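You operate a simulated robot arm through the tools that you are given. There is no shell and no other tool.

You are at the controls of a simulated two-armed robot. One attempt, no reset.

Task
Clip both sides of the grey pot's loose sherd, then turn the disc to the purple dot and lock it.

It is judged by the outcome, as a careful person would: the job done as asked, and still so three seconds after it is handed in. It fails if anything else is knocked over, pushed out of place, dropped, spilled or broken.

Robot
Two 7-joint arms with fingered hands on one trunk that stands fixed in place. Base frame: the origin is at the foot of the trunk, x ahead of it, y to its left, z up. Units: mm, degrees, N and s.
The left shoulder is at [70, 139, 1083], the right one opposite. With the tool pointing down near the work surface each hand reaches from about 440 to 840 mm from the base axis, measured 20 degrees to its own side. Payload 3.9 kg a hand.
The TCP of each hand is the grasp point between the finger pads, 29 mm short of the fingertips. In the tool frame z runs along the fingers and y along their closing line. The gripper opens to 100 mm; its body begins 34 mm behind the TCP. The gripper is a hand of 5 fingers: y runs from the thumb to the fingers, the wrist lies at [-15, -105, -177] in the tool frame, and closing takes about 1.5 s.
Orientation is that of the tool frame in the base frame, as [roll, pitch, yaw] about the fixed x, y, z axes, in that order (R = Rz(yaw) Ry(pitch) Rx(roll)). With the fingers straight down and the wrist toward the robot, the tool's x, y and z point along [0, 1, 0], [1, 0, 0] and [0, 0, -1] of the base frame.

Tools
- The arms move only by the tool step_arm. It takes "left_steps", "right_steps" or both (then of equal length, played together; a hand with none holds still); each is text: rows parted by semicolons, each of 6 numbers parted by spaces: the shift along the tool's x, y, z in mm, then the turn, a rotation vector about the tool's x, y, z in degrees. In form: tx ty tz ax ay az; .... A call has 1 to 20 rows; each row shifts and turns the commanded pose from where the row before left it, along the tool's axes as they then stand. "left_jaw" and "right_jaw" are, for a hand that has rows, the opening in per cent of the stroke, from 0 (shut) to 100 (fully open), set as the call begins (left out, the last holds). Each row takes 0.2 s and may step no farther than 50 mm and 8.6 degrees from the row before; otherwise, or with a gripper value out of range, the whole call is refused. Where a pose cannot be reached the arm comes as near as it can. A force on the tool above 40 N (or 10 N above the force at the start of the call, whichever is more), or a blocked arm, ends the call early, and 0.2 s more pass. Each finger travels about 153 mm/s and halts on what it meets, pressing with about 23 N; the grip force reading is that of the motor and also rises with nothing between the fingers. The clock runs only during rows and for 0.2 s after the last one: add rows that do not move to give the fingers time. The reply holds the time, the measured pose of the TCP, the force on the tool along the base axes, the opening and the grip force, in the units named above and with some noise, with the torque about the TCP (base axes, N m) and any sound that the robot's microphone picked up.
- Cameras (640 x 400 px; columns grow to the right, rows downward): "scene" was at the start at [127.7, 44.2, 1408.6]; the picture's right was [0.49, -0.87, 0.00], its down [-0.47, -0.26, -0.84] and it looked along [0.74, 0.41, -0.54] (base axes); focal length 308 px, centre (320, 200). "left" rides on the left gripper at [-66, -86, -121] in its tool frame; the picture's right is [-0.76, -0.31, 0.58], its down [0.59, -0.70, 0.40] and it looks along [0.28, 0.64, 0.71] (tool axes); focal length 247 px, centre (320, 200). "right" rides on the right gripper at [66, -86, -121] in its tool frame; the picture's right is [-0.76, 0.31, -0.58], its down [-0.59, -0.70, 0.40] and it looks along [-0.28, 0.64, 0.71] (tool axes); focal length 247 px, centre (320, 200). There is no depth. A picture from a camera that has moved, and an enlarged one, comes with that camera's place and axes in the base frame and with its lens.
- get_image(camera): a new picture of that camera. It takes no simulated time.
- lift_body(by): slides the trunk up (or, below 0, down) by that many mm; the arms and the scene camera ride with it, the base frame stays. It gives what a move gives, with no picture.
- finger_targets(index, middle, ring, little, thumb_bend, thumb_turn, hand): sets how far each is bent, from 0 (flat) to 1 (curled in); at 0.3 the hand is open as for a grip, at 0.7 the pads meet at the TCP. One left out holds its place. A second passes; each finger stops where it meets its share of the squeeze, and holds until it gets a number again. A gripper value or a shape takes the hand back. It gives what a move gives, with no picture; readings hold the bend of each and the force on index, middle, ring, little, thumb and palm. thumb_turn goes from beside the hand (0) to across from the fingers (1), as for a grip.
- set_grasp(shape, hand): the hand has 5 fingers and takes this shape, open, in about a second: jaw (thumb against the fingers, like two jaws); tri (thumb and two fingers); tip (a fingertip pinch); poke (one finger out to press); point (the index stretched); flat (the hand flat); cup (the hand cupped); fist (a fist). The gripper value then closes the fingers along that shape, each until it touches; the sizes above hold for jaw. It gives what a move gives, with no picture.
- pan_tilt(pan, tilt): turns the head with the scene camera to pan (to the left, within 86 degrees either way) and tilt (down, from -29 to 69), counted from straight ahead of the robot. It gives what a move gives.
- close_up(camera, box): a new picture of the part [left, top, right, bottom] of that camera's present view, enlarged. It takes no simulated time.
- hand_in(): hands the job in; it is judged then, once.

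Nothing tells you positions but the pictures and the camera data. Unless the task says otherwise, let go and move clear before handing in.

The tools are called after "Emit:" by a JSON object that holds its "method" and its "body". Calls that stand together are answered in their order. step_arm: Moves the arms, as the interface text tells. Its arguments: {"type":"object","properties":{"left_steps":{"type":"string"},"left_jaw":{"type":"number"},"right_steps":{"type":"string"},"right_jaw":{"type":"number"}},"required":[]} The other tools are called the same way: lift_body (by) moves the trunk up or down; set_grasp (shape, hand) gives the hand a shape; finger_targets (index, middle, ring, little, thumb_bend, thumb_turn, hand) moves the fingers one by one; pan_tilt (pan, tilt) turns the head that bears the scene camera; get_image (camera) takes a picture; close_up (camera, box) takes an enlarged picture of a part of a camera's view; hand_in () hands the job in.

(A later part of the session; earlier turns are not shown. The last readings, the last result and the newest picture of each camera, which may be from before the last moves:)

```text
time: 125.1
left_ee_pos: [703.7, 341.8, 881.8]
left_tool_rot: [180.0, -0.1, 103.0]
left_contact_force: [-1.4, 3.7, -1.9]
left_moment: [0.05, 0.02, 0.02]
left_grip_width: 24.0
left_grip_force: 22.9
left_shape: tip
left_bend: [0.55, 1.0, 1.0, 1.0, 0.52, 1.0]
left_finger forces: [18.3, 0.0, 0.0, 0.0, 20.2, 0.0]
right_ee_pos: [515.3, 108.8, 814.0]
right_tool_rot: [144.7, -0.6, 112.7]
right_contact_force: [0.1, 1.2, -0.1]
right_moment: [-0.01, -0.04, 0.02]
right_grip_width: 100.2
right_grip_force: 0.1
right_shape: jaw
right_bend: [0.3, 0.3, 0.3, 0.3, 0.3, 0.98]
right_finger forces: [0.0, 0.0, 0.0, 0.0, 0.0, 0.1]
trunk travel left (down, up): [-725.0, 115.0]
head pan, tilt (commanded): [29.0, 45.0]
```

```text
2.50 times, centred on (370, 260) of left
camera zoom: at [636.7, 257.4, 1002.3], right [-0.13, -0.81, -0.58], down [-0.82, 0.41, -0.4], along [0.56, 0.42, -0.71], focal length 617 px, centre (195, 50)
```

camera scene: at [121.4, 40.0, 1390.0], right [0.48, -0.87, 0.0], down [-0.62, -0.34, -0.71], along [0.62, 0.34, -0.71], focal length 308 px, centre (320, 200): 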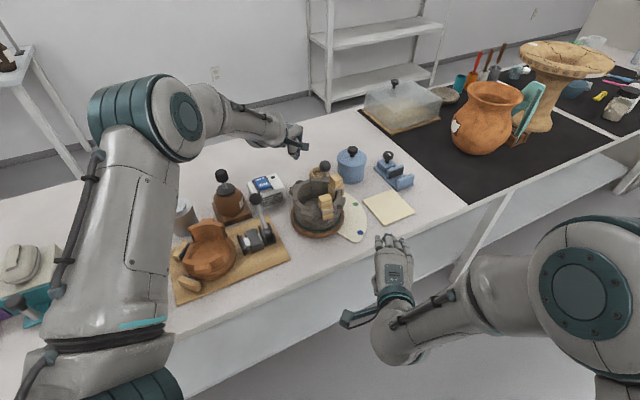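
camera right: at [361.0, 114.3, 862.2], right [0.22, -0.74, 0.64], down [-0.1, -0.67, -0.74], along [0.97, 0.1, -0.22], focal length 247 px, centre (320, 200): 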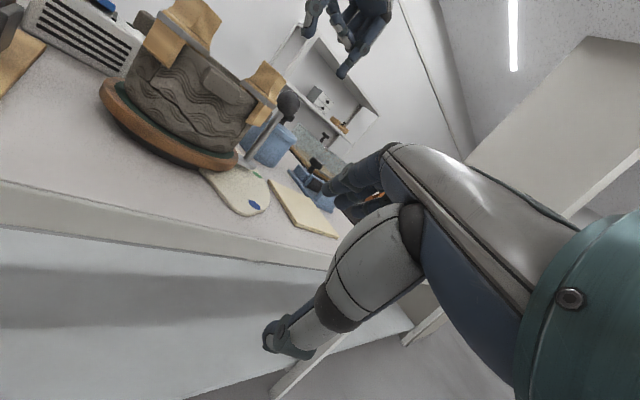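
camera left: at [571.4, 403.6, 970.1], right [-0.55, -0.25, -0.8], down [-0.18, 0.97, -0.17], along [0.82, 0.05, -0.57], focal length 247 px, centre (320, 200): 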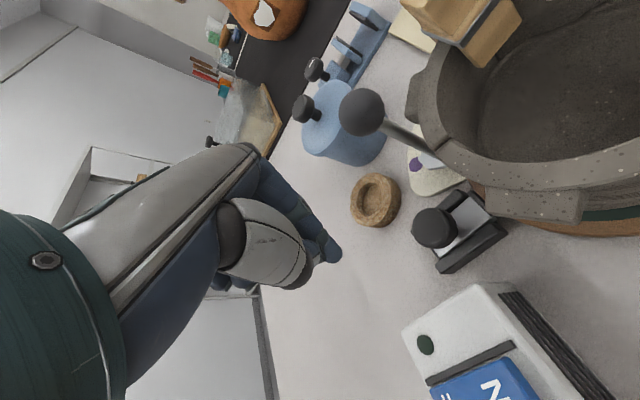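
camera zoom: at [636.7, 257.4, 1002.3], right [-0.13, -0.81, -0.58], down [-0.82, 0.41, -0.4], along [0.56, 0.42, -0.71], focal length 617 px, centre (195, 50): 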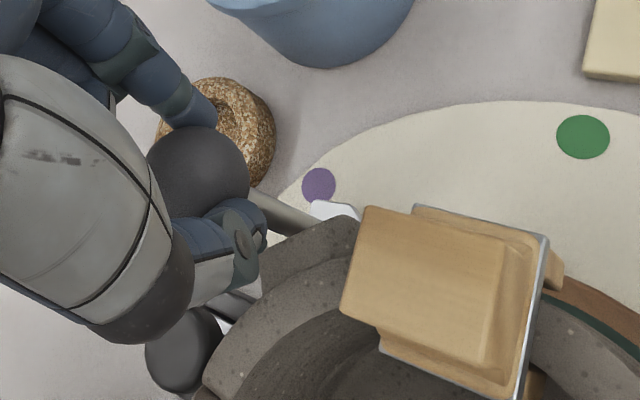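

Emit:
{"method": "step_arm", "body": {"left_steps": "-1 0 0 0 0 0; -0.6 0 0 0 0 0; 0 0 0 0 0 0"}}

Emit:
{"method": "close_up", "body": {"camera": "left", "box": [370, 230, 420, 280]}}

```text
time: 125.9
left_ee_pos: [704.4, 338.1, 881.8]
left_tool_rot: [-179.9, 0.0, 103.0]
left_contact_force: [-1.8, 1.8, -1.2]
left_moment: [0.03, 0.04, 0.02]
left_grip_width: 24.3
left_grip_force: 23.0
left_shape: tip
left_bend: [0.55, 1.0, 1.0, 1.0, 0.52, 1.0]
left_finger forces: [19.0, 0.0, 0.0, 0.0, 20.7, 0.0]
right_ee_pos: [514.6, 108.6, 813.4]
right_tool_rot: [144.8, -0.6, 112.7]
right_contact_force: [0.5, -1.0, -0.1]
right_moment: [-0.01, 0.01, 0.04]
right_grip_width: 100.1
right_grip_force: 0.1
right_shape: jaw
right_bend: [0.3, 0.3, 0.3, 0.3, 0.3, 0.98]
right_finger forces: [0.1, 0.0, 0.1, 0.0, 0.0, 0.1]
trunk travel left (down, up): [-725.0, 115.0]
head pan, tilt (commanded): [29.0, 45.0]
```

```text
8.00 times, centred on (395, 255) of left
camera zoom: at [637.2, 255.4, 1002.4], right [-0.13, -0.81, -0.58], down [-0.82, 0.42, -0.4], along [0.56, 0.42, -0.71], focal length 1976 px, centre (-280, -240)
```

zoom: 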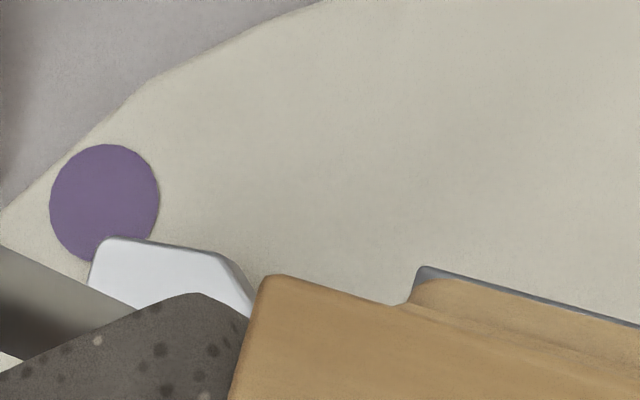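

The pointer is back on the purple dot. I'll release, rise, and look at the lock from the low left side again.

Emit:
{"method": "step_arm", "body": {"left_steps": "0 0 0 0 0 0; 0 0 0 0 0 0; 0 0 0 0 0 0; 0 0 0 0 0 0; 0 0 -25 0 0 0; 0 0 -30 0 0 0; 0 0 -30 0 0 0; 0 0 0 0 0 0", "left_jaw": 55}}

Emit:
{"method": "close_up", "body": {"camera": "left", "box": [350, 240, 430, 310]}}

```text
time: 127.7
left_ee_pos: [705.5, 338.2, 966.8]
left_tool_rot: [-179.9, -0.1, 103.0]
left_contact_force: [-0.4, -0.7, -0.2]
left_moment: [0.0, 0.02, 0.0]
left_grip_width: 55.0
left_grip_force: 0.0
left_shape: tip
left_bend: [0.45, 0.98, 0.99, 0.99, 0.3, 1.0]
left_finger forces: [0.1, 0.0, 0.1, 0.0, 0.0, 0.0]
right_ee_pos: [515.7, 107.7, 813.9]
right_tool_rot: [144.7, -0.7, 112.8]
right_contact_force: [-0.4, -0.1, 0.7]
right_moment: [-0.03, 0.0, 0.02]
right_grip_width: 100.2
right_grip_force: 0.1
right_shape: jaw
right_bend: [0.3, 0.3, 0.3, 0.3, 0.3, 0.98]
right_finger forces: [0.0, 0.0, 0.0, 0.1, 0.0, 0.0]
trunk travel left (down, up): [-725.0, 115.0]
head pan, tilt (commanded): [29.0, 45.0]
```

```text
5.71 times, centred on (390, 275) of left
camera zoom: at [638.9, 254.5, 1086.9], right [-0.13, -0.81, -0.58], down [-0.82, 0.41, -0.4], along [0.56, 0.42, -0.71], focal length 1411 px, centre (-80, -229)
```

zoom: 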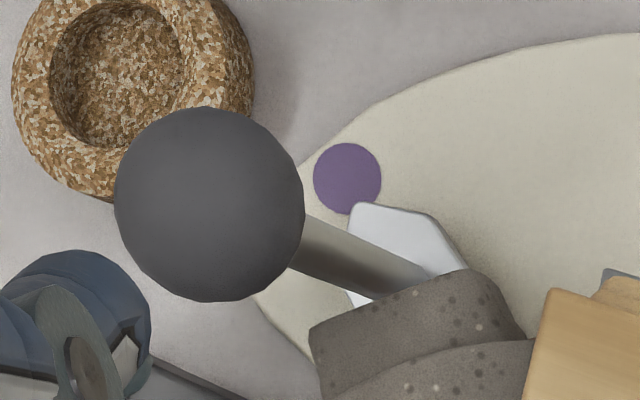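

Emit:
{"method": "step_arm", "body": {"left_steps": "0 0 0 0 0 8; 0 0 0 0 0 8; 0 0 0 0 0 8; 0 0 0 0 0 8; 0 0 0 0 0 8; 0 0 0 0 0 8; 0 0 0 0 6.67 0; 0 0 0 0 6.67 0; 0 0 0 0 6.66 0; 14.7 -21.2 10 0 0 0; 14.7 -21.2 45 0 0 0; 14.7 -21.2 40 0 0 0; 0 0 0 0 0 0; 0 0 0 0 0 0", "left_jaw": 0}}

Emit:
{"method": "get_image", "body": {"camera": "left"}}

```text
refused: row 11 steps farther than a row can; nothing moved
```

```text
taken
camera left: at [638.9, 254.5, 1086.9], right [-0.13, -0.81, -0.58], down [-0.82, 0.41, -0.4], along [0.56, 0.42, -0.71], focal length 247 px, centre (320, 200)
```

left: 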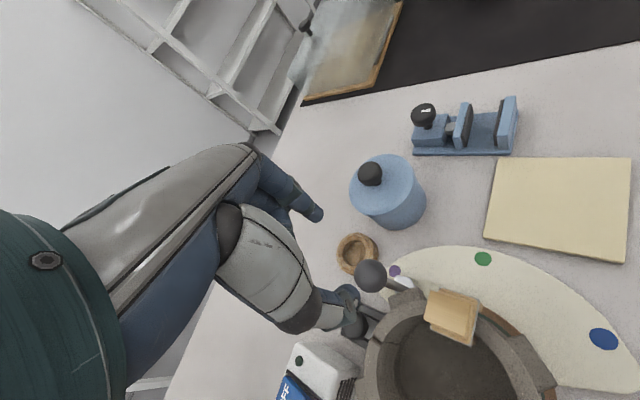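

Emit:
{"method": "step_arm", "body": {"left_steps": "0 0 0 0 0 8; 0 0 0 0 0 8; 0 0 0 0 0 8; 0 0 0 0 0 8; 0 0 0 0 0 8; 0 0 0 0 0 8; 0 0 0 0 6.67 0; 0 0 0 0 6.67 0; 0 0 0 0 6.66 0; 14.7 -21.2 10 0 0 0; 14.7 -21.2 25 0 0 0; 14.7 -21.2 35 0 0 0; 0 0 35 0 0 0; 0 0 0 0 0 0; 0 0 0 0 0 0", "left_jaw": 0}}

Emit:
{"method": "get_image", "body": {"camera": "left"}}

```text
time: 130.9
left_ee_pos: [698.2, 437.6, 881.8]
left_tool_rot: [180.0, -20.1, 55.0]
left_contact_force: [-0.7, 0.6, 0.1]
left_moment: [0.0, 0.02, 0.02]
left_grip_width: 0.1
left_grip_force: 22.7
left_shape: tip
left_bend: [0.7, 1.0, 1.0, 1.0, 0.7, 1.0]
left_finger forces: [0.0, 0.1, 0.0, 0.0, 0.0, 0.0]
right_ee_pos: [516.8, 107.0, 813.7]
right_tool_rot: [144.9, -0.7, 112.7]
right_contact_force: [0.4, 0.3, -0.1]
right_moment: [-0.02, 0.03, -0.01]
right_grip_width: 99.9
right_grip_force: 0.1
right_shape: jaw
right_bend: [0.3, 0.3, 0.3, 0.3, 0.3, 0.98]
right_finger forces: [0.0, 0.0, 0.0, 0.1, 0.0, 0.1]
trunk travel left (down, up): [-725.0, 115.0]
head pan, tilt (commanded): [29.0, 45.0]
```

```text
taken
camera left: at [570.6, 401.9, 973.3], right [-0.55, -0.25, -0.8], down [-0.18, 0.97, -0.17], along [0.82, 0.05, -0.57], focal length 247 px, centre (320, 200)
```

left: 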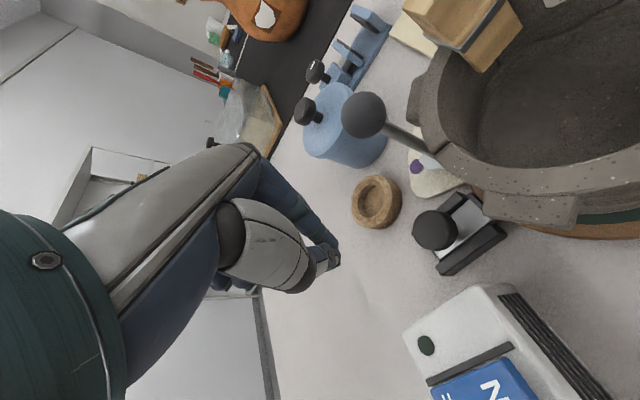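

Emit:
{"method": "close_up", "body": {"camera": "left", "box": [455, 180, 505, 225]}}

Emit:
{"method": "close_up", "body": {"camera": "left", "box": [405, 185, 515, 280]}}

```text
8.89 times, centred on (480, 202) of left
camera zoom: at [570.6, 401.9, 973.3], right [-0.55, -0.25, -0.8], down [-0.18, 0.97, -0.17], along [0.82, 0.05, -0.57], focal length 2195 px, centre (-1102, 178)
```

zoom: 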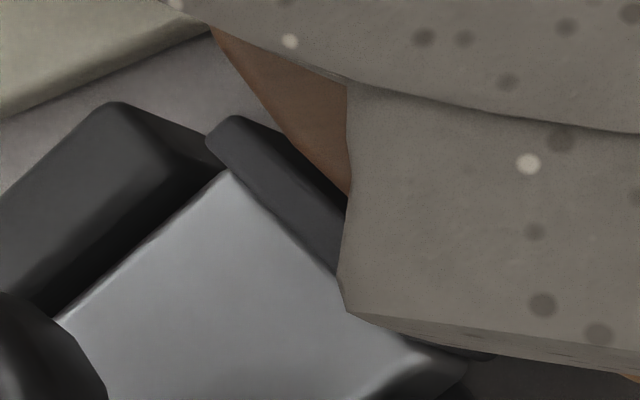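

```text
4.21 times, centred on (460, 232) of left
camera zoom: at [570.6, 401.9, 973.3], right [-0.55, -0.25, -0.8], down [-0.18, 0.97, -0.17], along [0.82, 0.05, -0.57], focal length 1040 px, centre (-270, 63)
```

zoom: 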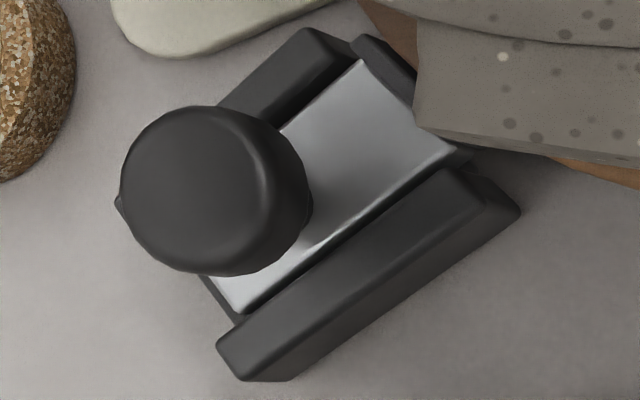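

I need to know whether the slide has moved from its starting place. I'll put the wrist camera back at exactly the same overhead pose I used at the start and compare the knob and rails.

Emit:
{"method": "step_arm", "body": {"left_steps": "13.7 0 -37.6 0 0 0; 13.7 0 -37.6 0 0 0; 0 0 0 0 -6.67 0; 0 0 0 0 -6.67 0; 0 0 0 0 -6.66 0; 0 0 0 0 0 -8.37; 0 0 0 0 0 -8.37; 0 0 0 0 0 -8.37; 0 0 0 0 0 -8.37; 0 0 0 0 0 -8.37; 0 0 0 0 0 -8.37; 0 0 0 0 0 -8.37; 9.1 -34.9 0 0 0 0; 9.1 -34.9 0 0 0 0; 9.1 -34.9 0 0 0 0; 0 0 0 7.6 3.8 0; 0 0 0 7.6 3.8 0; 0 0 0 7.6 3.8 0; 0 0 0 7.6 3.8 0; 0 0 0 0 0 0"}}

Emit:
{"method": "close_up", "body": {"camera": "left", "box": [345, 90, 435, 165]}}

Emit:
{"method": "get_image", "body": {"camera": "left"}}

```text
time: 135.1
left_ee_pos: [586.2, 419.2, 963.2]
left_tool_rot: [-148.9, -14.5, 109.5]
left_contact_force: [-1.0, -0.1, 0.5]
left_moment: [0.01, 0.0, 0.01]
left_grip_width: 0.1
left_grip_force: 23.1
left_shape: tip
left_bend: [0.7, 1.0, 1.0, 1.0, 0.7, 1.0]
left_finger forces: [0.0, 0.0, 0.0, 0.1, 0.0, 0.1]
left hand out of reach, approached as far as the arm can: row 5
right_ee_pos: [514.5, 108.7, 814.4]
right_tool_rot: [144.7, -0.6, 112.7]
right_contact_force: [-0.2, -0.4, -0.1]
right_moment: [0.02, 0.03, 0.02]
right_grip_width: 99.9
right_grip_force: 0.0
right_shape: jaw
right_bend: [0.3, 0.3, 0.3, 0.3, 0.3, 0.98]
right_finger forces: [0.1, 0.0, 0.0, 0.1, 0.1, 0.1]
trunk travel left (down, up): [-725.0, 115.0]
head pan, tilt (commanded): [29.0, 45.0]
```

```text
5.33 times, centred on (390, 128) of left
camera zoom: at [611.0, 321.3, 1088.3], right [-0.31, -0.8, -0.51], down [-0.95, 0.26, 0.17], along [0.0, 0.54, -0.84], focal length 1317 px, centre (-53, 587)
```

zoom: 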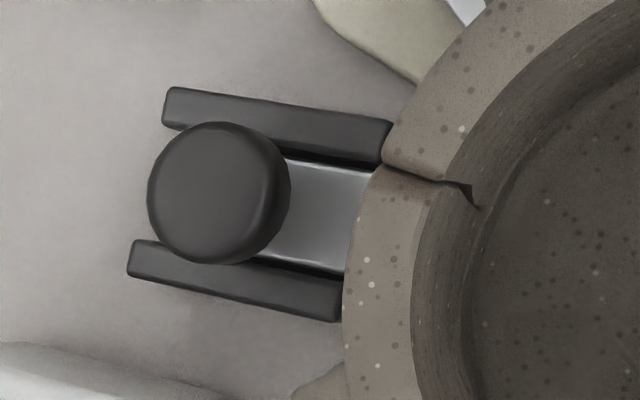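

```text
taken
camera left: at [611.0, 321.3, 1088.3], right [-0.31, -0.8, -0.51], down [-0.95, 0.26, 0.17], along [0.0, 0.54, -0.84], focal length 247 px, centre (320, 200)
```

left: 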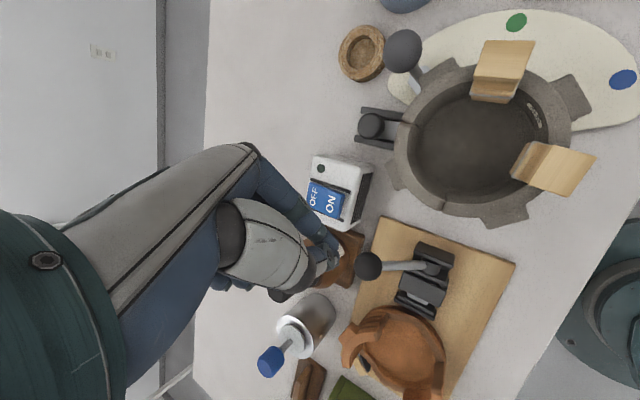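

The knob has not moved at all relative to its rails, so the slide hasn't engaged. I'll look at the disc's underside and the bolt's height from the low right camera.

Emit:
{"method": "close_up", "body": {"camera": "right", "box": [95, 80, 185, 160]}}

Emit:
{"method": "close_up", "body": {"camera": "right", "box": [170, 110, 270, 190]}}

Emit:
{"method": "close_up", "body": {"camera": "left", "box": [350, 95, 410, 155]}}

```text
5.00 times, centred on (140, 120) of right
camera zoom: at [359.9, 114.3, 862.8], right [0.22, -0.74, 0.64], down [-0.09, -0.67, -0.74], along [0.97, 0.1, -0.22], focal length 1235 px, centre (1220, 600)
```

zoom: 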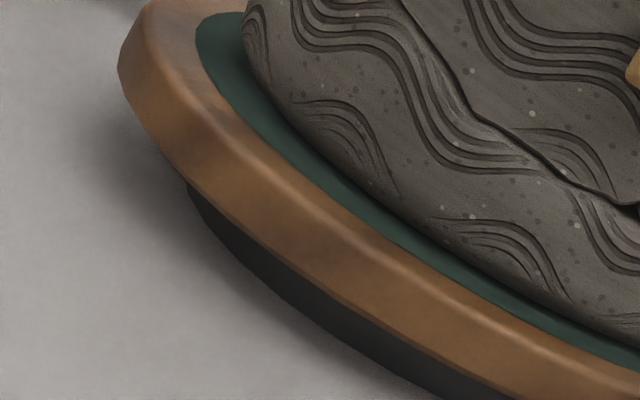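

```text
5.00 times, centred on (220, 150) of right
camera zoom: at [359.9, 114.3, 862.8], right [0.22, -0.74, 0.64], down [-0.09, -0.67, -0.74], along [0.97, 0.1, -0.22], focal length 1235 px, centre (820, 450)
```

zoom: 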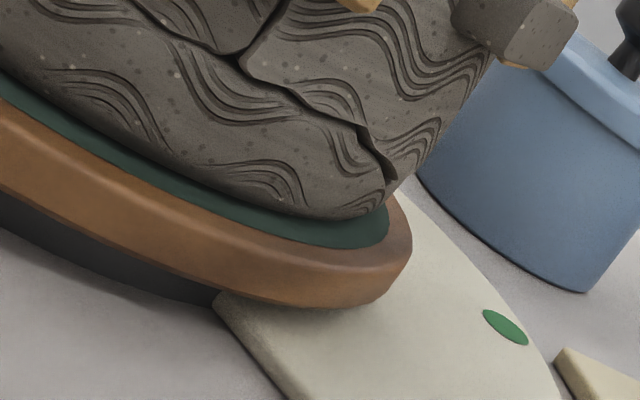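

```text
6.67 times, centred on (380, 125) of left
camera zoom: at [611.0, 321.3, 1088.3], right [-0.31, -0.8, -0.51], down [-0.95, 0.26, 0.17], along [0.0, 0.54, -0.84], focal length 1646 px, centre (-80, 700)
```

zoom: 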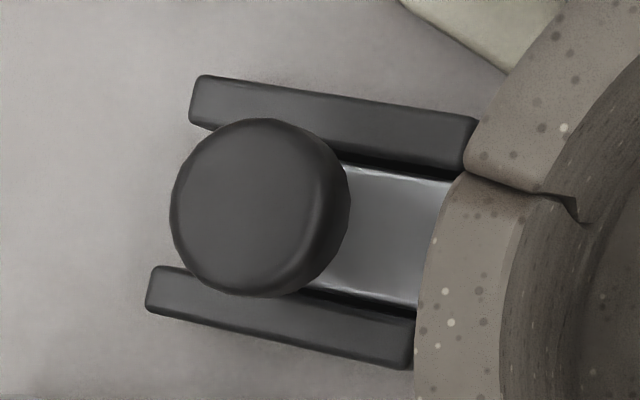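

Emit:
{"method": "close_up", "body": {"camera": "left", "box": [352, 104, 384, 128]}}

Emit:
{"method": "close_up", "body": {"camera": "left", "box": [375, 110, 407, 142]}}

Emit:
{"method": "close_up", "body": {"camera": "left", "box": [380, 20, 560, 150]}}

```text
16.00 times, centred on (368, 116) of left
camera zoom: at [611.0, 321.3, 1088.3], right [-0.31, -0.8, -0.51], down [-0.95, 0.26, 0.17], along [0.0, 0.54, -0.84], focal length 3952 px, centre (-448, 1544)
```

zoom: 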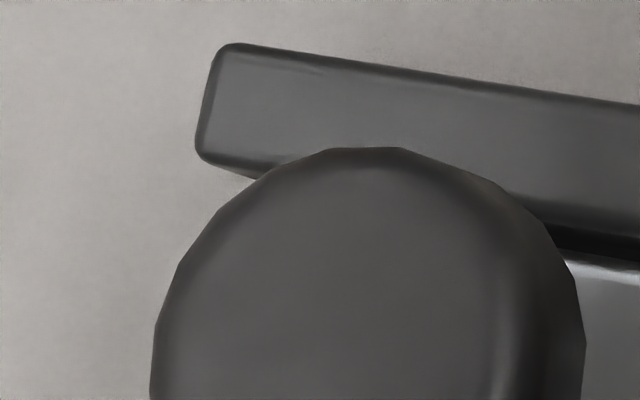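

```text
12.50 times, centred on (391, 126) of left
camera zoom: at [611.0, 321.3, 1088.3], right [-0.31, -0.8, -0.51], down [-0.95, 0.26, 0.17], along [0.0, 0.54, -0.84], focal length 3087 px, centre (-568, 1125)
```

zoom: 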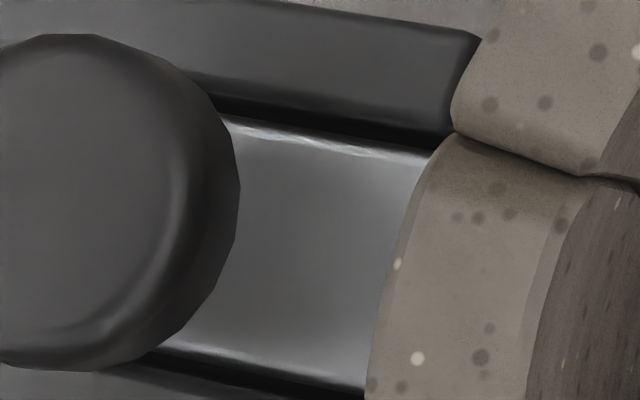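

```text
3.08 times, centred on (470, 85) of left
camera zoom: at [611.0, 321.3, 1088.3], right [-0.31, -0.8, -0.51], down [-0.95, 0.26, 0.17], along [0.0, 0.54, -0.84], focal length 760 px, centre (-142, 554)
```

zoom: 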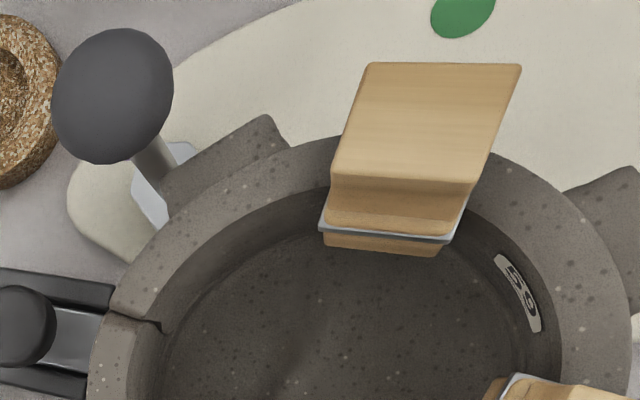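

Nothing moved, so before pushing harder I'd rather feel what the knob allows. I'll bring an open pinch straddling the knob (across the rails), grip it lightly and test sliding and turning.

Emit:
{"method": "step_arm", "body": {"left_steps": "0 0 0 -7.6 -3.8 0; 0 0 0 -7.6 -3.8 0; 0 0 0 -7.6 -3.8 0; 0 0 0 -7.6 -3.8 0; 0 0 0 0 0 8.37; 0 0 0 0 0 8.37; 0 0 0 0 0 8.37; 0 0 0 0 0 8.37; 0 0 0 0 0 8.37; 0 0 0 0 0 8.37; 0 0 0 0 0 8.37; 0 0 0 0 8 0; 0 0 0 0 0 0; 0 0 0 0 0 0", "left_jaw": 60}}

```text
time: 138.1
left_ee_pos: [586.0, 420.7, 962.7]
left_tool_rot: [180.0, -8.2, 55.0]
left_contact_force: [-0.9, 0.4, -0.4]
left_moment: [0.01, 0.0, 0.0]
left_grip_width: 59.9
left_grip_force: 0.0
left_shape: tip
left_bend: [0.45, 0.98, 0.99, 1.0, 0.3, 1.0]
left_finger forces: [0.0, 0.0, 0.0, 0.0, 0.1, 0.0]
right_ee_pos: [515.3, 106.9, 813.4]
right_tool_rot: [144.8, -0.8, 112.7]
right_contact_force: [0.2, 0.8, -1.0]
right_moment: [-0.01, 0.0, 0.02]
right_grip_width: 99.9
right_grip_force: 0.1
right_shape: jaw
right_bend: [0.3, 0.3, 0.3, 0.3, 0.3, 0.98]
right_finger forces: [0.0, 0.0, 0.1, 0.1, 0.1, 0.1]
trunk travel left (down, up): [-725.0, 115.0]
head pan, tilt (commanded): [29.0, 45.0]
```

Emit:
{"method": "step_arm", "body": {"left_steps": "9.6 26.9 29.2 0 0 0; 9.6 26.9 29.2 0 0 0; 9.6 26.9 29.2 0 0 0; 0 0 0 0 0 0; 0 0 0 0 0 0"}}

Emit:
{"method": "get_image", "body": {"camera": "left"}}

Emit:
{"method": "close_up", "body": {"camera": "scene", "box": [250, 110, 370, 230]}}

```text
time: 139.3
left_ee_pos: [673.8, 408.3, 879.1]
left_tool_rot: [-179.9, -8.0, 55.1]
left_contact_force: [0.3, 0.0, -0.6]
left_moment: [-0.01, 0.0, 0.01]
left_grip_width: 60.0
left_grip_force: 0.0
left_shape: tip
left_bend: [0.45, 0.98, 0.99, 1.0, 0.3, 1.0]
left_finger forces: [0.0, 0.0, 0.1, 0.1, 0.0, 0.1]
right_ee_pos: [515.2, 107.2, 811.7]
right_tool_rot: [144.8, -0.7, 112.7]
right_contact_force: [0.0, -0.2, -1.0]
right_moment: [0.0, 0.01, -0.01]
right_grip_width: 100.1
right_grip_force: 0.1
right_shape: jaw
right_bend: [0.3, 0.3, 0.3, 0.3, 0.3, 0.98]
right_finger forces: [0.0, 0.0, 0.0, 0.1, 0.0, 0.0]
trunk travel left (down, up): [-725.0, 115.0]
head pan, tilt (commanded): [29.0, 45.0]
```

```text
taken
camera left: at [558.0, 391.1, 989.1], right [-0.64, -0.37, -0.68], down [-0.21, 0.93, -0.31], along [0.74, -0.06, -0.67], focal length 247 px, centre (320, 200)
```

left: 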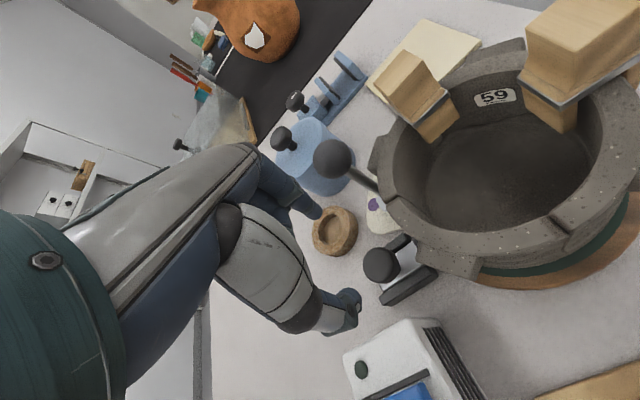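

```text
3.33 times, centred on (310, 170) of scene
camera zoom: at [121.5, 40.0, 1390.0], right [0.48, -0.87, 0.0], down [-0.62, -0.34, -0.71], along [0.62, 0.34, -0.71], focal length 1027 px, centre (353, 300)
```

zoom: 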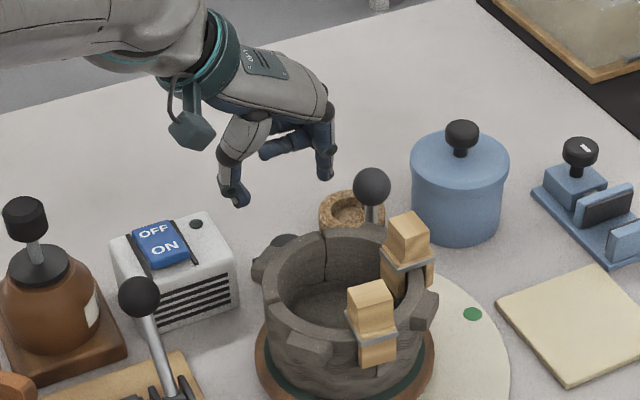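

Emit:
{"method": "step_arm", "body": {"left_steps": "-3 0 21.3 0 0 0; -3 0 21.3 0 0 0; -3 0 21.3 0 0 0; 0 0 0 0 0 0"}}

Emit:
{"method": "close_up", "body": {"camera": "left", "box": [290, 160, 470, 320]}}

Emit:
{"method": "close_up", "body": {"camera": "scene", "box": [260, 130, 340, 210]}}

```text
time: 140.3
left_ee_pos: [676.1, 407.7, 814.2]
left_tool_rot: [-180.0, -8.1, 55.0]
left_contact_force: [-0.7, -1.1, -0.5]
left_moment: [-0.02, 0.0, -0.04]
left_grip_width: 60.0
left_grip_force: 0.0
left_shape: tip
left_bend: [0.45, 0.98, 0.99, 1.0, 0.31, 1.0]
left_finger forces: [0.0, 0.1, 0.1, 0.1, 0.4, 0.0]
right_ee_pos: [515.5, 107.6, 813.8]
right_tool_rot: [144.7, -0.7, 112.6]
right_contact_force: [0.1, -0.3, 0.7]
right_moment: [0.01, 0.02, -0.01]
right_grip_width: 99.9
right_grip_force: 0.1
right_shape: jaw
right_bend: [0.3, 0.3, 0.3, 0.3, 0.3, 0.98]
right_finger forces: [0.1, 0.1, 0.1, 0.0, 0.1, 0.0]
trunk travel left (down, up): [-725.0, 115.0]
head pan, tilt (commanded): [29.0, 45.0]
```

```text
2.50 times, centred on (380, 240) of left
camera zoom: at [559.6, 389.7, 924.3], right [-0.63, -0.37, -0.68], down [-0.21, 0.93, -0.31], along [0.74, -0.06, -0.67], focal length 617 px, centre (170, 100)
```

zoom: 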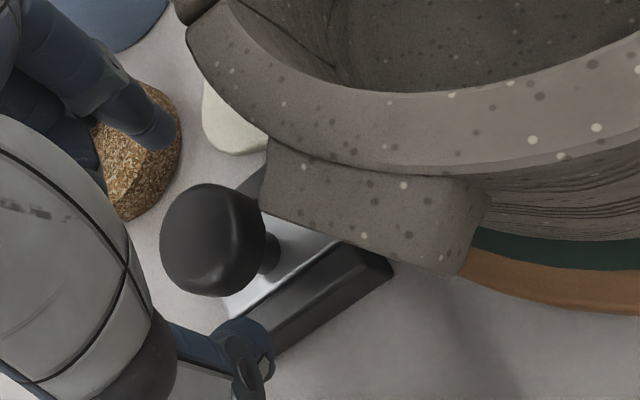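

```text
5.00 times, centred on (300, 170) of scene
camera zoom: at [120.7, 40.0, 1390.1], right [0.48, -0.87, 0.0], down [-0.62, -0.34, -0.71], along [0.62, 0.34, -0.71], focal length 1541 px, centre (420, 350)
```

zoom: 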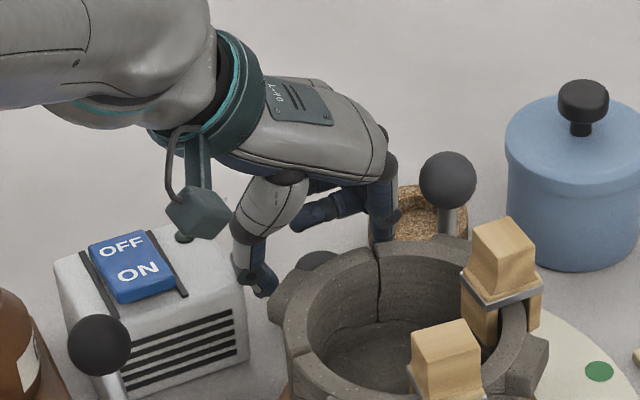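

The thumb may be brushing the ON/OFF box. I'll narrow the opening before going lower.

Emit:
{"method": "step_arm", "body": {"left_steps": "0 0 0 0 0 0; 0 0 0 0 0 0; 0 0 0 0 0 0", "left_jaw": 48}}

Emit:
{"method": "close_up", "body": {"camera": "left", "box": [290, 180, 470, 340]}}

Emit:
{"method": "close_up", "body": {"camera": "scene", "box": [260, 140, 320, 200]}}

```text
time: 141.1
left_ee_pos: [675.4, 406.5, 813.2]
left_tool_rot: [180.0, -8.0, 55.0]
left_contact_force: [0.1, 0.9, -0.3]
left_moment: [-0.01, -0.02, -0.02]
left_grip_width: 48.2
left_grip_force: 0.1
left_shape: tip
left_bend: [0.45, 0.98, 0.99, 1.0, 0.38, 1.0]
left_finger forces: [0.1, 0.0, 0.1, 0.1, 0.1, 0.2]
right_ee_pos: [515.5, 107.5, 812.4]
right_tool_rot: [144.8, -0.7, 112.8]
right_contact_force: [-0.1, 0.1, 0.2]
right_moment: [0.01, -0.01, -0.02]
right_grip_width: 99.9
right_grip_force: 0.0
right_shape: jaw
right_bend: [0.3, 0.3, 0.3, 0.3, 0.3, 0.98]
right_finger forces: [0.1, 0.0, 0.0, 0.0, 0.1, 0.0]
trunk travel left (down, up): [-725.0, 115.0]
head pan, tilt (commanded): [29.0, 45.0]
```

```text
2.50 times, centred on (380, 260) of left
camera zoom: at [559.6, 389.8, 924.2], right [-0.63, -0.37, -0.68], down [-0.21, 0.93, -0.31], along [0.74, -0.06, -0.67], focal length 617 px, centre (170, 50)
```

zoom: 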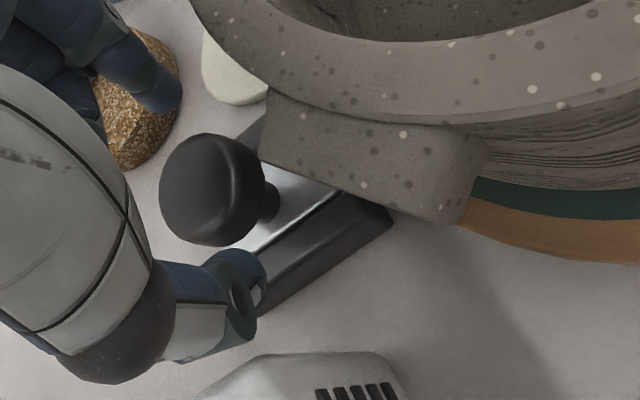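

```text
6.67 times, centred on (290, 170) of scene
camera zoom: at [121.0, 40.1, 1390.0], right [0.48, -0.87, 0.0], down [-0.62, -0.34, -0.71], along [0.62, 0.34, -0.71], focal length 2054 px, centre (520, 400)
```

zoom: 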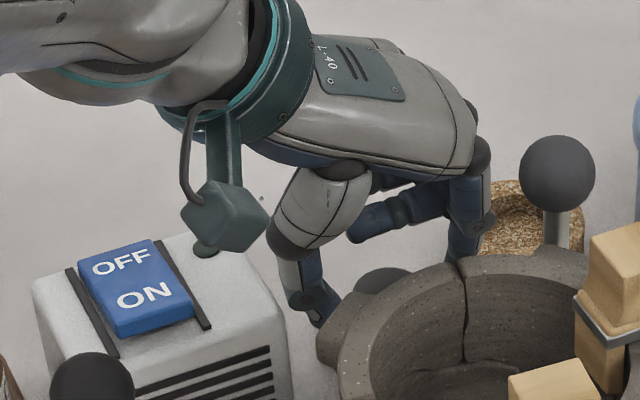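

Emit:
{"method": "step_arm", "body": {"left_steps": "-1.4 0 9.9 0 0 0; -1.4 0 9.9 0 0 0; 0 0 0 0 0 0"}}

Emit:
{"method": "close_up", "body": {"camera": "left", "box": [290, 180, 470, 340]}}

```text
time: 141.9
left_ee_pos: [677.6, 407.3, 795.1]
left_tool_rot: [-180.0, -8.0, 55.1]
left_contact_force: [0.1, 0.0, -0.7]
left_moment: [-0.02, 0.0, 0.0]
left_grip_width: 48.5
left_grip_force: 0.0
left_shape: tip
left_bend: [0.45, 0.98, 0.99, 1.0, 0.38, 1.0]
left_finger forces: [0.0, 0.0, 0.0, 0.0, 0.1, 0.0]
right_ee_pos: [515.3, 107.3, 813.9]
right_tool_rot: [144.9, -0.8, 112.7]
right_contact_force: [-0.9, -0.7, -0.1]
right_moment: [0.01, 0.0, -0.02]
right_grip_width: 100.0
right_grip_force: 0.0
right_shape: jaw
right_bend: [0.3, 0.3, 0.3, 0.3, 0.3, 0.98]
right_finger forces: [0.0, 0.0, 0.0, 0.0, 0.1, 0.0]
trunk travel left (down, up): [-725.0, 115.0]
head pan, tilt (commanded): [29.0, 45.0]
```

```text
2.50 times, centred on (380, 260) of left
camera zoom: at [561.0, 389.4, 905.0], right [-0.63, -0.37, -0.68], down [-0.21, 0.93, -0.31], along [0.74, -0.06, -0.67], focal length 617 px, centre (170, 50)
```

zoom: 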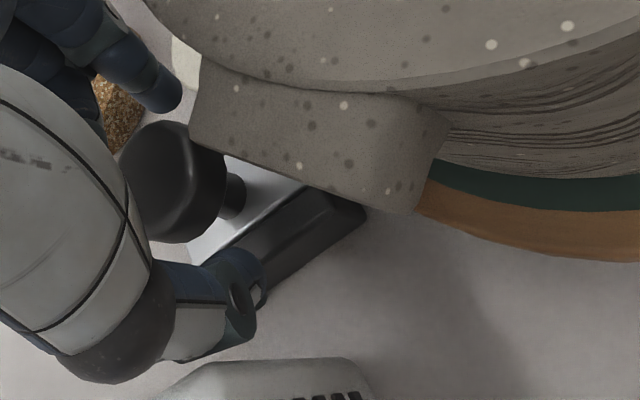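

Emit:
{"method": "step_arm", "body": {"left_steps": "0 0 0 0 0 0; 0 0 0 0 0 0; 0 0 0 0 0 0; 0 0 0 0 0 0; 0 0 0 0 0 0; 0 0 0 0 0 0; 0 0 0 0 0 0", "left_jaw": 0}}

Emit:
{"method": "close_up", "body": {"camera": "left", "box": [290, 180, 470, 340]}}

```text
time: 143.5
left_ee_pos: [678.1, 407.5, 793.1]
left_tool_rot: [-179.9, -7.9, 55.0]
left_contact_force: [1.0, -1.5, -6.4]
left_moment: [-0.09, -0.05, 0.02]
left_grip_width: 23.2
left_grip_force: 22.7
left_shape: tip
left_bend: [0.63, 1.0, 1.0, 1.0, 0.46, 1.0]
left_finger forces: [22.3, 0.0, 0.0, 0.1, 20.7, 0.0]
right_ee_pos: [516.3, 108.9, 811.9]
right_tool_rot: [145.0, -0.7, 112.6]
right_contact_force: [0.0, -0.3, 0.2]
right_moment: [0.02, 0.0, 0.0]
right_grip_width: 99.9
right_grip_force: 0.1
right_shape: jaw
right_bend: [0.3, 0.3, 0.3, 0.3, 0.3, 0.98]
right_finger forces: [0.0, 0.0, 0.0, 0.1, 0.1, 0.1]
trunk travel left (down, up): [-725.0, 115.0]
head pan, tilt (commanded): [29.0, 45.0]
```

```text
2.50 times, centred on (380, 260) of left
camera zoom: at [561.5, 389.9, 904.0], right [-0.64, -0.37, -0.68], down [-0.21, 0.93, -0.31], along [0.74, -0.06, -0.67], focal length 617 px, centre (170, 50)
```

zoom: 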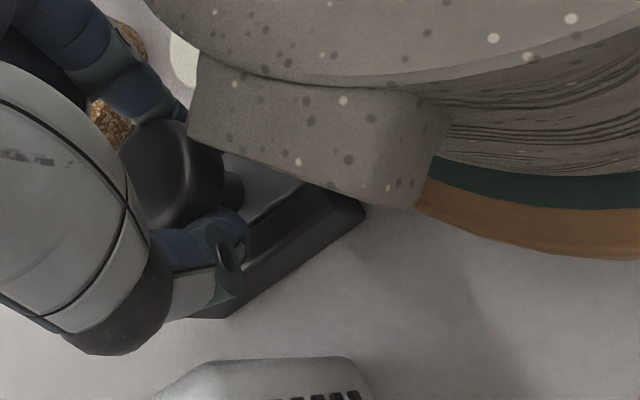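

Gripped. First test: pull the knob gently outward 3 mm.

Emit:
{"method": "step_arm", "body": {"left_steps": "0.99 0 0.14 0 0 0; 0.99 0 0.14 0 0 0; 0.99 0 0.14 0 0 0; 0 0 0 0 0 0"}}

Emit:
{"method": "close_up", "body": {"camera": "left", "box": [290, 180, 470, 340]}}

```text
time: 144.5
left_ee_pos: [678.9, 410.0, 792.6]
left_tool_rot: [-179.9, -7.9, 55.0]
left_contact_force: [-0.5, 0.2, -7.9]
left_moment: [-0.02, -0.06, -0.01]
left_grip_width: 23.2
left_grip_force: 22.9
left_shape: tip
left_bend: [0.63, 1.0, 1.0, 1.0, 0.45, 1.0]
left_finger forces: [22.0, 0.0, 0.1, 0.1, 21.6, 0.1]
right_ee_pos: [515.2, 108.2, 812.6]
right_tool_rot: [144.9, -0.7, 112.7]
right_contact_force: [0.2, 0.9, -0.7]
right_moment: [-0.02, -0.02, -0.01]
right_grip_width: 99.9
right_grip_force: 0.1
right_shape: jaw
right_bend: [0.3, 0.3, 0.3, 0.3, 0.3, 0.98]
right_finger forces: [0.0, 0.0, 0.0, 0.1, 0.1, 0.0]
trunk travel left (down, up): [-725.0, 115.0]
head pan, tilt (commanded): [29.0, 45.0]
```

```text
2.50 times, centred on (380, 260) of left
camera zoom: at [563.5, 392.4, 904.1], right [-0.64, -0.37, -0.68], down [-0.21, 0.93, -0.31], along [0.74, -0.06, -0.67], focal length 617 px, centre (170, 50)
```

zoom: 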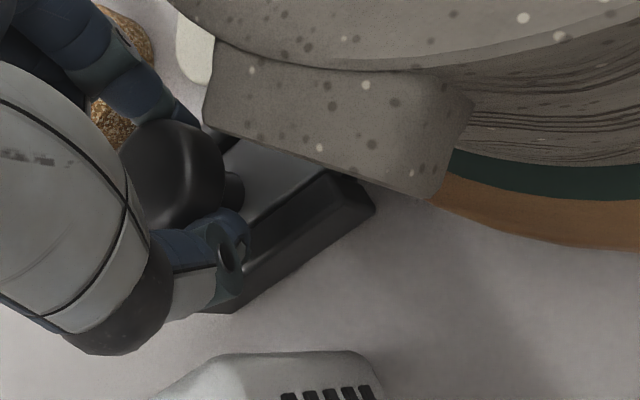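

The knob slides outward freely (no force) — so it started at its inner end. I'll see how far it goes, a few mm more.

Emit:
{"method": "step_arm", "body": {"left_steps": "0.99 0 0.14 0 0 0; 0.99 0 0.14 0 0 0; 0.99 0 0.14 0 0 0; 0 0 0 0 0 0"}}

Emit:
{"method": "close_up", "body": {"camera": "left", "box": [290, 160, 470, 320]}}

```text
time: 145.5
left_ee_pos: [680.0, 413.0, 793.7]
left_tool_rot: [179.9, -8.0, 55.0]
left_contact_force: [-1.3, -0.7, -8.7]
left_moment: [-0.03, -0.02, 0.0]
left_grip_width: 23.2
left_grip_force: 23.5
left_shape: tip
left_bend: [0.63, 1.0, 1.0, 1.0, 0.45, 1.0]
left_finger forces: [21.8, 0.1, 0.0, 0.1, 21.8, 0.1]
right_ee_pos: [516.2, 107.8, 813.3]
right_tool_rot: [144.9, -0.7, 112.7]
right_contact_force: [-0.1, -1.0, 0.2]
right_moment: [0.02, 0.01, 0.0]
right_grip_width: 99.9
right_grip_force: 0.0
right_shape: jaw
right_bend: [0.3, 0.3, 0.3, 0.3, 0.3, 0.98]
right_finger forces: [0.0, 0.1, 0.1, 0.0, 0.0, 0.0]
trunk travel left (down, up): [-725.0, 115.0]
head pan, tilt (commanded): [29.0, 45.0]
```

```text
2.50 times, centred on (380, 240) of left
camera zoom: at [565.1, 394.9, 904.0], right [-0.64, -0.37, -0.68], down [-0.21, 0.93, -0.31], along [0.74, -0.06, -0.67], focal length 617 px, centre (170, 100)
```

zoom: 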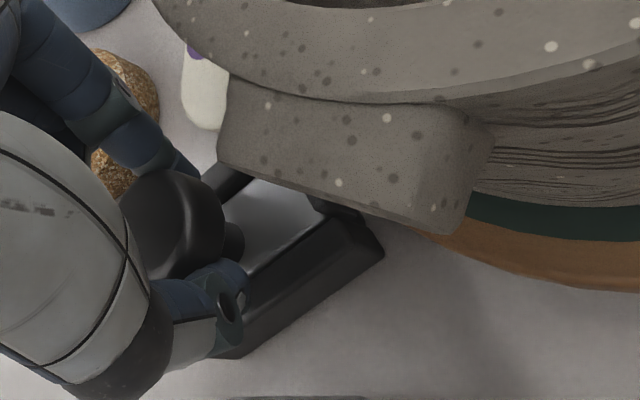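

Emit:
{"method": "step_arm", "body": {"left_steps": "0.99 0 0.14 0 0 0; 0.99 0 0.14 0 0 0; 0.99 0 0.14 0 0 0; 0.99 0 0.14 0 0 0; 0 0 0 0 0 0"}}

Emit:
{"method": "close_up", "body": {"camera": "left", "box": [290, 160, 470, 320]}}

```text
time: 146.7
left_ee_pos: [682.4, 415.3, 794.1]
left_tool_rot: [180.0, -7.9, 55.0]
left_contact_force: [1.2, -1.5, -9.2]
left_moment: [-0.1, -0.07, 0.01]
left_grip_width: 23.3
left_grip_force: 22.8
left_shape: tip
left_bend: [0.63, 1.0, 1.0, 1.0, 0.46, 1.0]
left_finger forces: [23.2, 0.0, 0.0, 0.1, 21.3, 0.0]
right_ee_pos: [516.0, 109.2, 812.2]
right_tool_rot: [144.9, -0.7, 112.6]
right_contact_force: [0.2, -0.5, 0.6]
right_moment: [-0.01, -0.02, -0.01]
right_grip_width: 100.1
right_grip_force: 0.0
right_shape: jaw
right_bend: [0.3, 0.3, 0.3, 0.3, 0.3, 0.98]
right_finger forces: [0.0, 0.0, 0.0, 0.0, 0.0, 0.0]
trunk travel left (down, up): [-725.0, 115.0]
head pan, tilt (commanded): [29.0, 45.0]
```

```text
2.50 times, centred on (380, 240) of left
camera zoom: at [566.9, 397.9, 904.2], right [-0.64, -0.37, -0.68], down [-0.21, 0.93, -0.31], along [0.74, -0.06, -0.67], focal length 617 px, centre (170, 100)
```

zoom: 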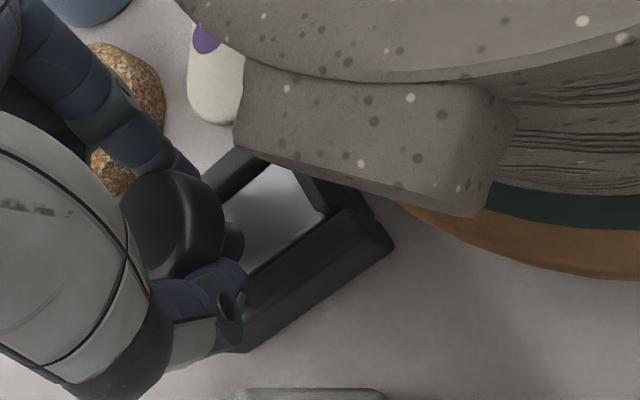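

Now it's clear: the black cross-wall is fixed and the silver slide moves away from it. Since the disc was free with the slide in, the locked position should be at the other end. I'll draw it outward until it stops.

Emit:
{"method": "step_arm", "body": {"left_steps": "1.49 0 0 0 0 0; 1.49 0 0 0 0 0; 1.49 0 0 0 0 0; 1.49 0 0 0 0 0; 0 0 0 0 0 0"}}

Emit:
{"method": "close_up", "body": {"camera": "left", "box": [290, 150, 470, 310]}}

```text
time: 147.9
left_ee_pos: [686.1, 421.3, 793.0]
left_tool_rot: [-179.9, -7.9, 55.1]
left_contact_force: [-0.3, 0.4, -11.8]
left_moment: [-0.08, -0.06, -0.02]
left_grip_width: 23.0
left_grip_force: 22.6
left_shape: tip
left_bend: [0.63, 1.0, 1.0, 1.0, 0.45, 1.0]
left_finger forces: [22.2, 0.0, 0.0, 0.0, 22.8, 0.1]
right_ee_pos: [515.9, 108.6, 812.9]
right_tool_rot: [144.9, -0.6, 112.6]
right_contact_force: [-1.3, 0.2, 0.6]
right_moment: [-0.04, 0.01, 0.01]
right_grip_width: 99.9
right_grip_force: 0.0
right_shape: jaw
right_bend: [0.3, 0.3, 0.3, 0.3, 0.3, 0.98]
right_finger forces: [0.0, 0.1, 0.1, 0.0, 0.0, 0.0]
trunk travel left (down, up): [-725.0, 115.0]
head pan, tilt (commanded): [29.0, 45.0]
```

```text
2.50 times, centred on (380, 230) of left
camera zoom: at [570.9, 403.2, 904.4], right [-0.64, -0.37, -0.68], down [-0.21, 0.93, -0.31], along [0.74, -0.06, -0.67], focal length 617 px, centre (170, 125)
```

zoom: 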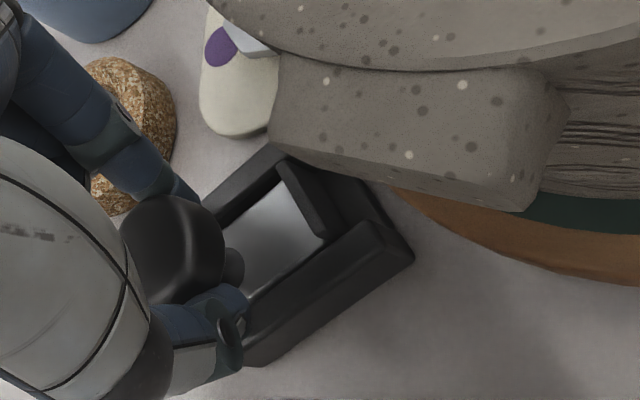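

Emit:
{"method": "step_arm", "body": {"left_steps": "0.14 0 -0.99 0 0 0; 1.49 0 0.1 0 0 0; 1.49 0 0.1 0 0 0; 1.49 0 0.1 0 0 0; 1.49 0 0.1 0 0 0; 0 0 0 0 0 0"}}

Emit:
{"method": "close_up", "body": {"camera": "left", "box": [290, 150, 470, 310]}}

```text
time: 149.3
left_ee_pos: [689.1, 422.9, 793.9]
left_tool_rot: [-179.7, -7.9, 54.8]
left_contact_force: [-12.6, -12.1, -19.6]
left_moment: [-0.22, 0.1, -0.1]
left_grip_width: 22.4
left_grip_force: 22.9
left_shape: tip
left_bend: [0.63, 1.0, 1.0, 1.0, 0.46, 0.99]
left_finger forces: [24.7, 0.1, 0.0, 0.1, 26.4, 0.1]
right_ee_pos: [516.2, 108.1, 812.5]
right_tool_rot: [144.9, -0.7, 112.6]
right_contact_force: [-0.4, -0.1, -0.1]
right_moment: [0.0, 0.02, 0.01]
right_grip_width: 99.9
right_grip_force: 0.1
right_shape: jaw
right_bend: [0.3, 0.3, 0.3, 0.3, 0.3, 0.98]
right_finger forces: [0.0, 0.1, 0.0, 0.1, 0.0, 0.0]
trunk travel left (down, up): [-725.0, 115.0]
head pan, tilt (commanded): [29.0, 45.0]
```

```text
2.50 times, centred on (380, 230) of left
camera zoom: at [574.1, 406.2, 905.8], right [-0.64, -0.37, -0.67], down [-0.21, 0.93, -0.31], along [0.74, -0.06, -0.67], focal length 617 px, centre (170, 125)
```

zoom: 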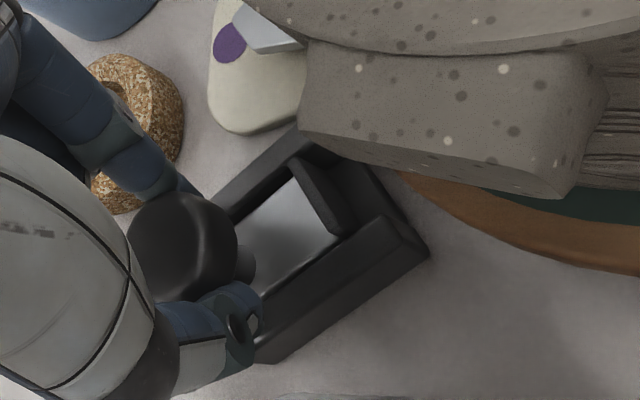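

It reached an outer stop after ~16 mm of travel. I'll ease off, let go of the knob, and test at the handle whether the disc is held now.

Emit:
{"method": "step_arm", "body": {"left_steps": "-1.49 0 -0.1 0 0 0; -1.6 0 -1 0 0 0; 0 0 0 0 0 0"}}

Emit:
{"method": "step_arm", "body": {"left_steps": "0 0 0 0 0 0; 0 0 0 0 0 0; 0 0 0 0 0 0; 1.4 0 -9.9 0 0 0; 1.4 0 -9.9 0 0 0; 2.8 0 -19.8 0 0 0; 5.6 0 -39.6 0 0 0; 0 0 0 0 0 0", "left_jaw": 48}}

Emit:
{"method": "get_image", "body": {"camera": "left"}}

Emit:
{"method": "close_up", "body": {"camera": "left", "box": [350, 190, 470, 310]}}

```text
time: 150.1
left_ee_pos: [688.5, 422.7, 793.7]
left_tool_rot: [-179.8, -7.8, 55.0]
left_contact_force: [-5.8, -8.1, -21.2]
left_moment: [-0.18, -0.03, -0.06]
left_grip_width: 22.4
left_grip_force: 23.1
left_shape: tip
left_bend: [0.63, 1.0, 1.0, 1.0, 0.46, 0.99]
left_finger forces: [25.4, 0.0, 0.0, 0.0, 24.7, 0.0]
right_ee_pos: [517.6, 109.7, 812.7]
right_tool_rot: [144.9, -0.8, 112.6]
right_contact_force: [0.5, 0.2, -0.5]
right_moment: [-0.03, 0.0, 0.01]
right_grip_width: 99.9
right_grip_force: 0.1
right_shape: jaw
right_bend: [0.3, 0.3, 0.3, 0.3, 0.3, 0.98]
right_finger forces: [0.0, 0.1, 0.0, 0.1, 0.0, 0.0]
trunk travel left (down, up): [-725.0, 115.0]
head pan, tilt (commanded): [29.0, 45.0]
```

```text
time: 151.9
left_ee_pos: [689.1, 423.1, 873.8]
left_tool_rot: [-180.0, -8.1, 55.0]
left_contact_force: [0.0, 0.1, -1.2]
left_moment: [-0.03, 0.0, 0.0]
left_grip_width: 47.9
left_grip_force: 0.0
left_shape: tip
left_bend: [0.45, 0.98, 0.99, 1.0, 0.38, 1.0]
left_finger forces: [0.1, 0.1, 0.0, 0.0, 0.0, 0.1]
right_ee_pos: [515.5, 108.4, 812.4]
right_tool_rot: [144.7, -0.7, 112.7]
right_contact_force: [-0.1, 0.4, -0.1]
right_moment: [-0.02, -0.02, 0.0]
right_grip_width: 100.0
right_grip_force: 0.1
right_shape: jaw
right_bend: [0.3, 0.3, 0.3, 0.3, 0.3, 0.98]
right_finger forces: [0.0, 0.0, 0.1, 0.0, 0.1, 0.0]
trunk travel left (down, up): [-725.0, 115.0]
head pan, tilt (commanded): [29.0, 45.0]
```

```text
taken
camera left: at [572.9, 405.0, 985.0], right [-0.64, -0.37, -0.68], down [-0.21, 0.93, -0.31], along [0.74, -0.06, -0.67], focal length 247 px, centre (320, 200)
```

left: 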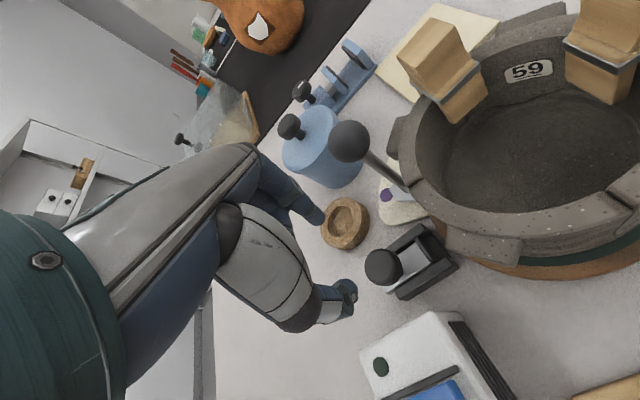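

```text
3.33 times, centred on (410, 250) of left
camera zoom: at [572.9, 405.0, 985.0], right [-0.64, -0.37, -0.68], down [-0.21, 0.93, -0.31], along [0.74, -0.06, -0.67], focal length 823 px, centre (20, 33)
```

zoom: 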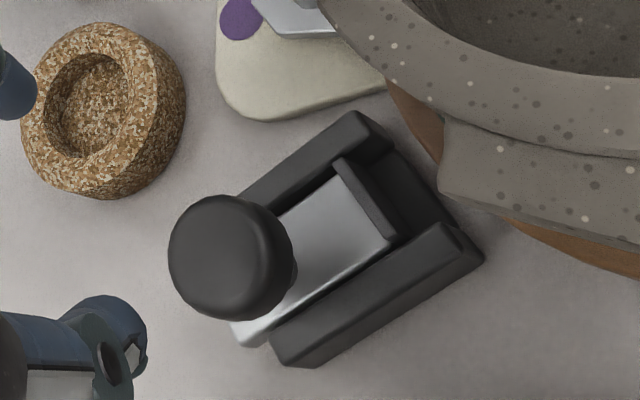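

With the slide out, the shoe is clearly away from the disc: this is the released position, and "in" is the locked one — the disc had been turned against the shoe's drag. I'll go to the handle, check the drag with the brake off and trim the pointer onto the dot.

Emit:
{"method": "step_arm", "body": {"left_steps": "6 0 -42.6 0 0 0; 6 0 -42.6 0 0 0; 0 0 0 0 -8 0; 0 0 0 0 0 -8; 0 0 0 0 0 -8; 0 0 0 0 0 -8; 0 0 0 0 0 -8; 0 0 0 0 0 -8; 0 0 0 0 0 -8; 0 0 0 0 0 0", "left_jaw": 55}}

```text
time: 154.1
left_ee_pos: [687.2, 423.3, 964.8]
left_tool_rot: [179.9, -0.1, 103.1]
left_contact_force: [-0.4, -0.2, -0.1]
left_moment: [-0.02, 0.05, 0.06]
left_grip_width: 54.9
left_grip_force: 0.1
left_shape: tip
left_bend: [0.45, 0.98, 0.99, 0.99, 0.3, 1.0]
left_finger forces: [0.0, 0.0, 0.0, 0.1, 0.0, 0.1]
right_ee_pos: [514.3, 107.2, 813.0]
right_tool_rot: [144.8, -0.7, 112.6]
right_contact_force: [-0.1, -0.4, -0.3]
right_moment: [-0.02, 0.02, 0.0]
right_grip_width: 99.9
right_grip_force: 0.0
right_shape: jaw
right_bend: [0.3, 0.3, 0.3, 0.3, 0.3, 0.98]
right_finger forces: [0.0, 0.0, 0.1, 0.1, 0.0, 0.0]
trunk travel left (down, up): [-725.0, 115.0]
head pan, tilt (commanded): [29.0, 45.0]
```

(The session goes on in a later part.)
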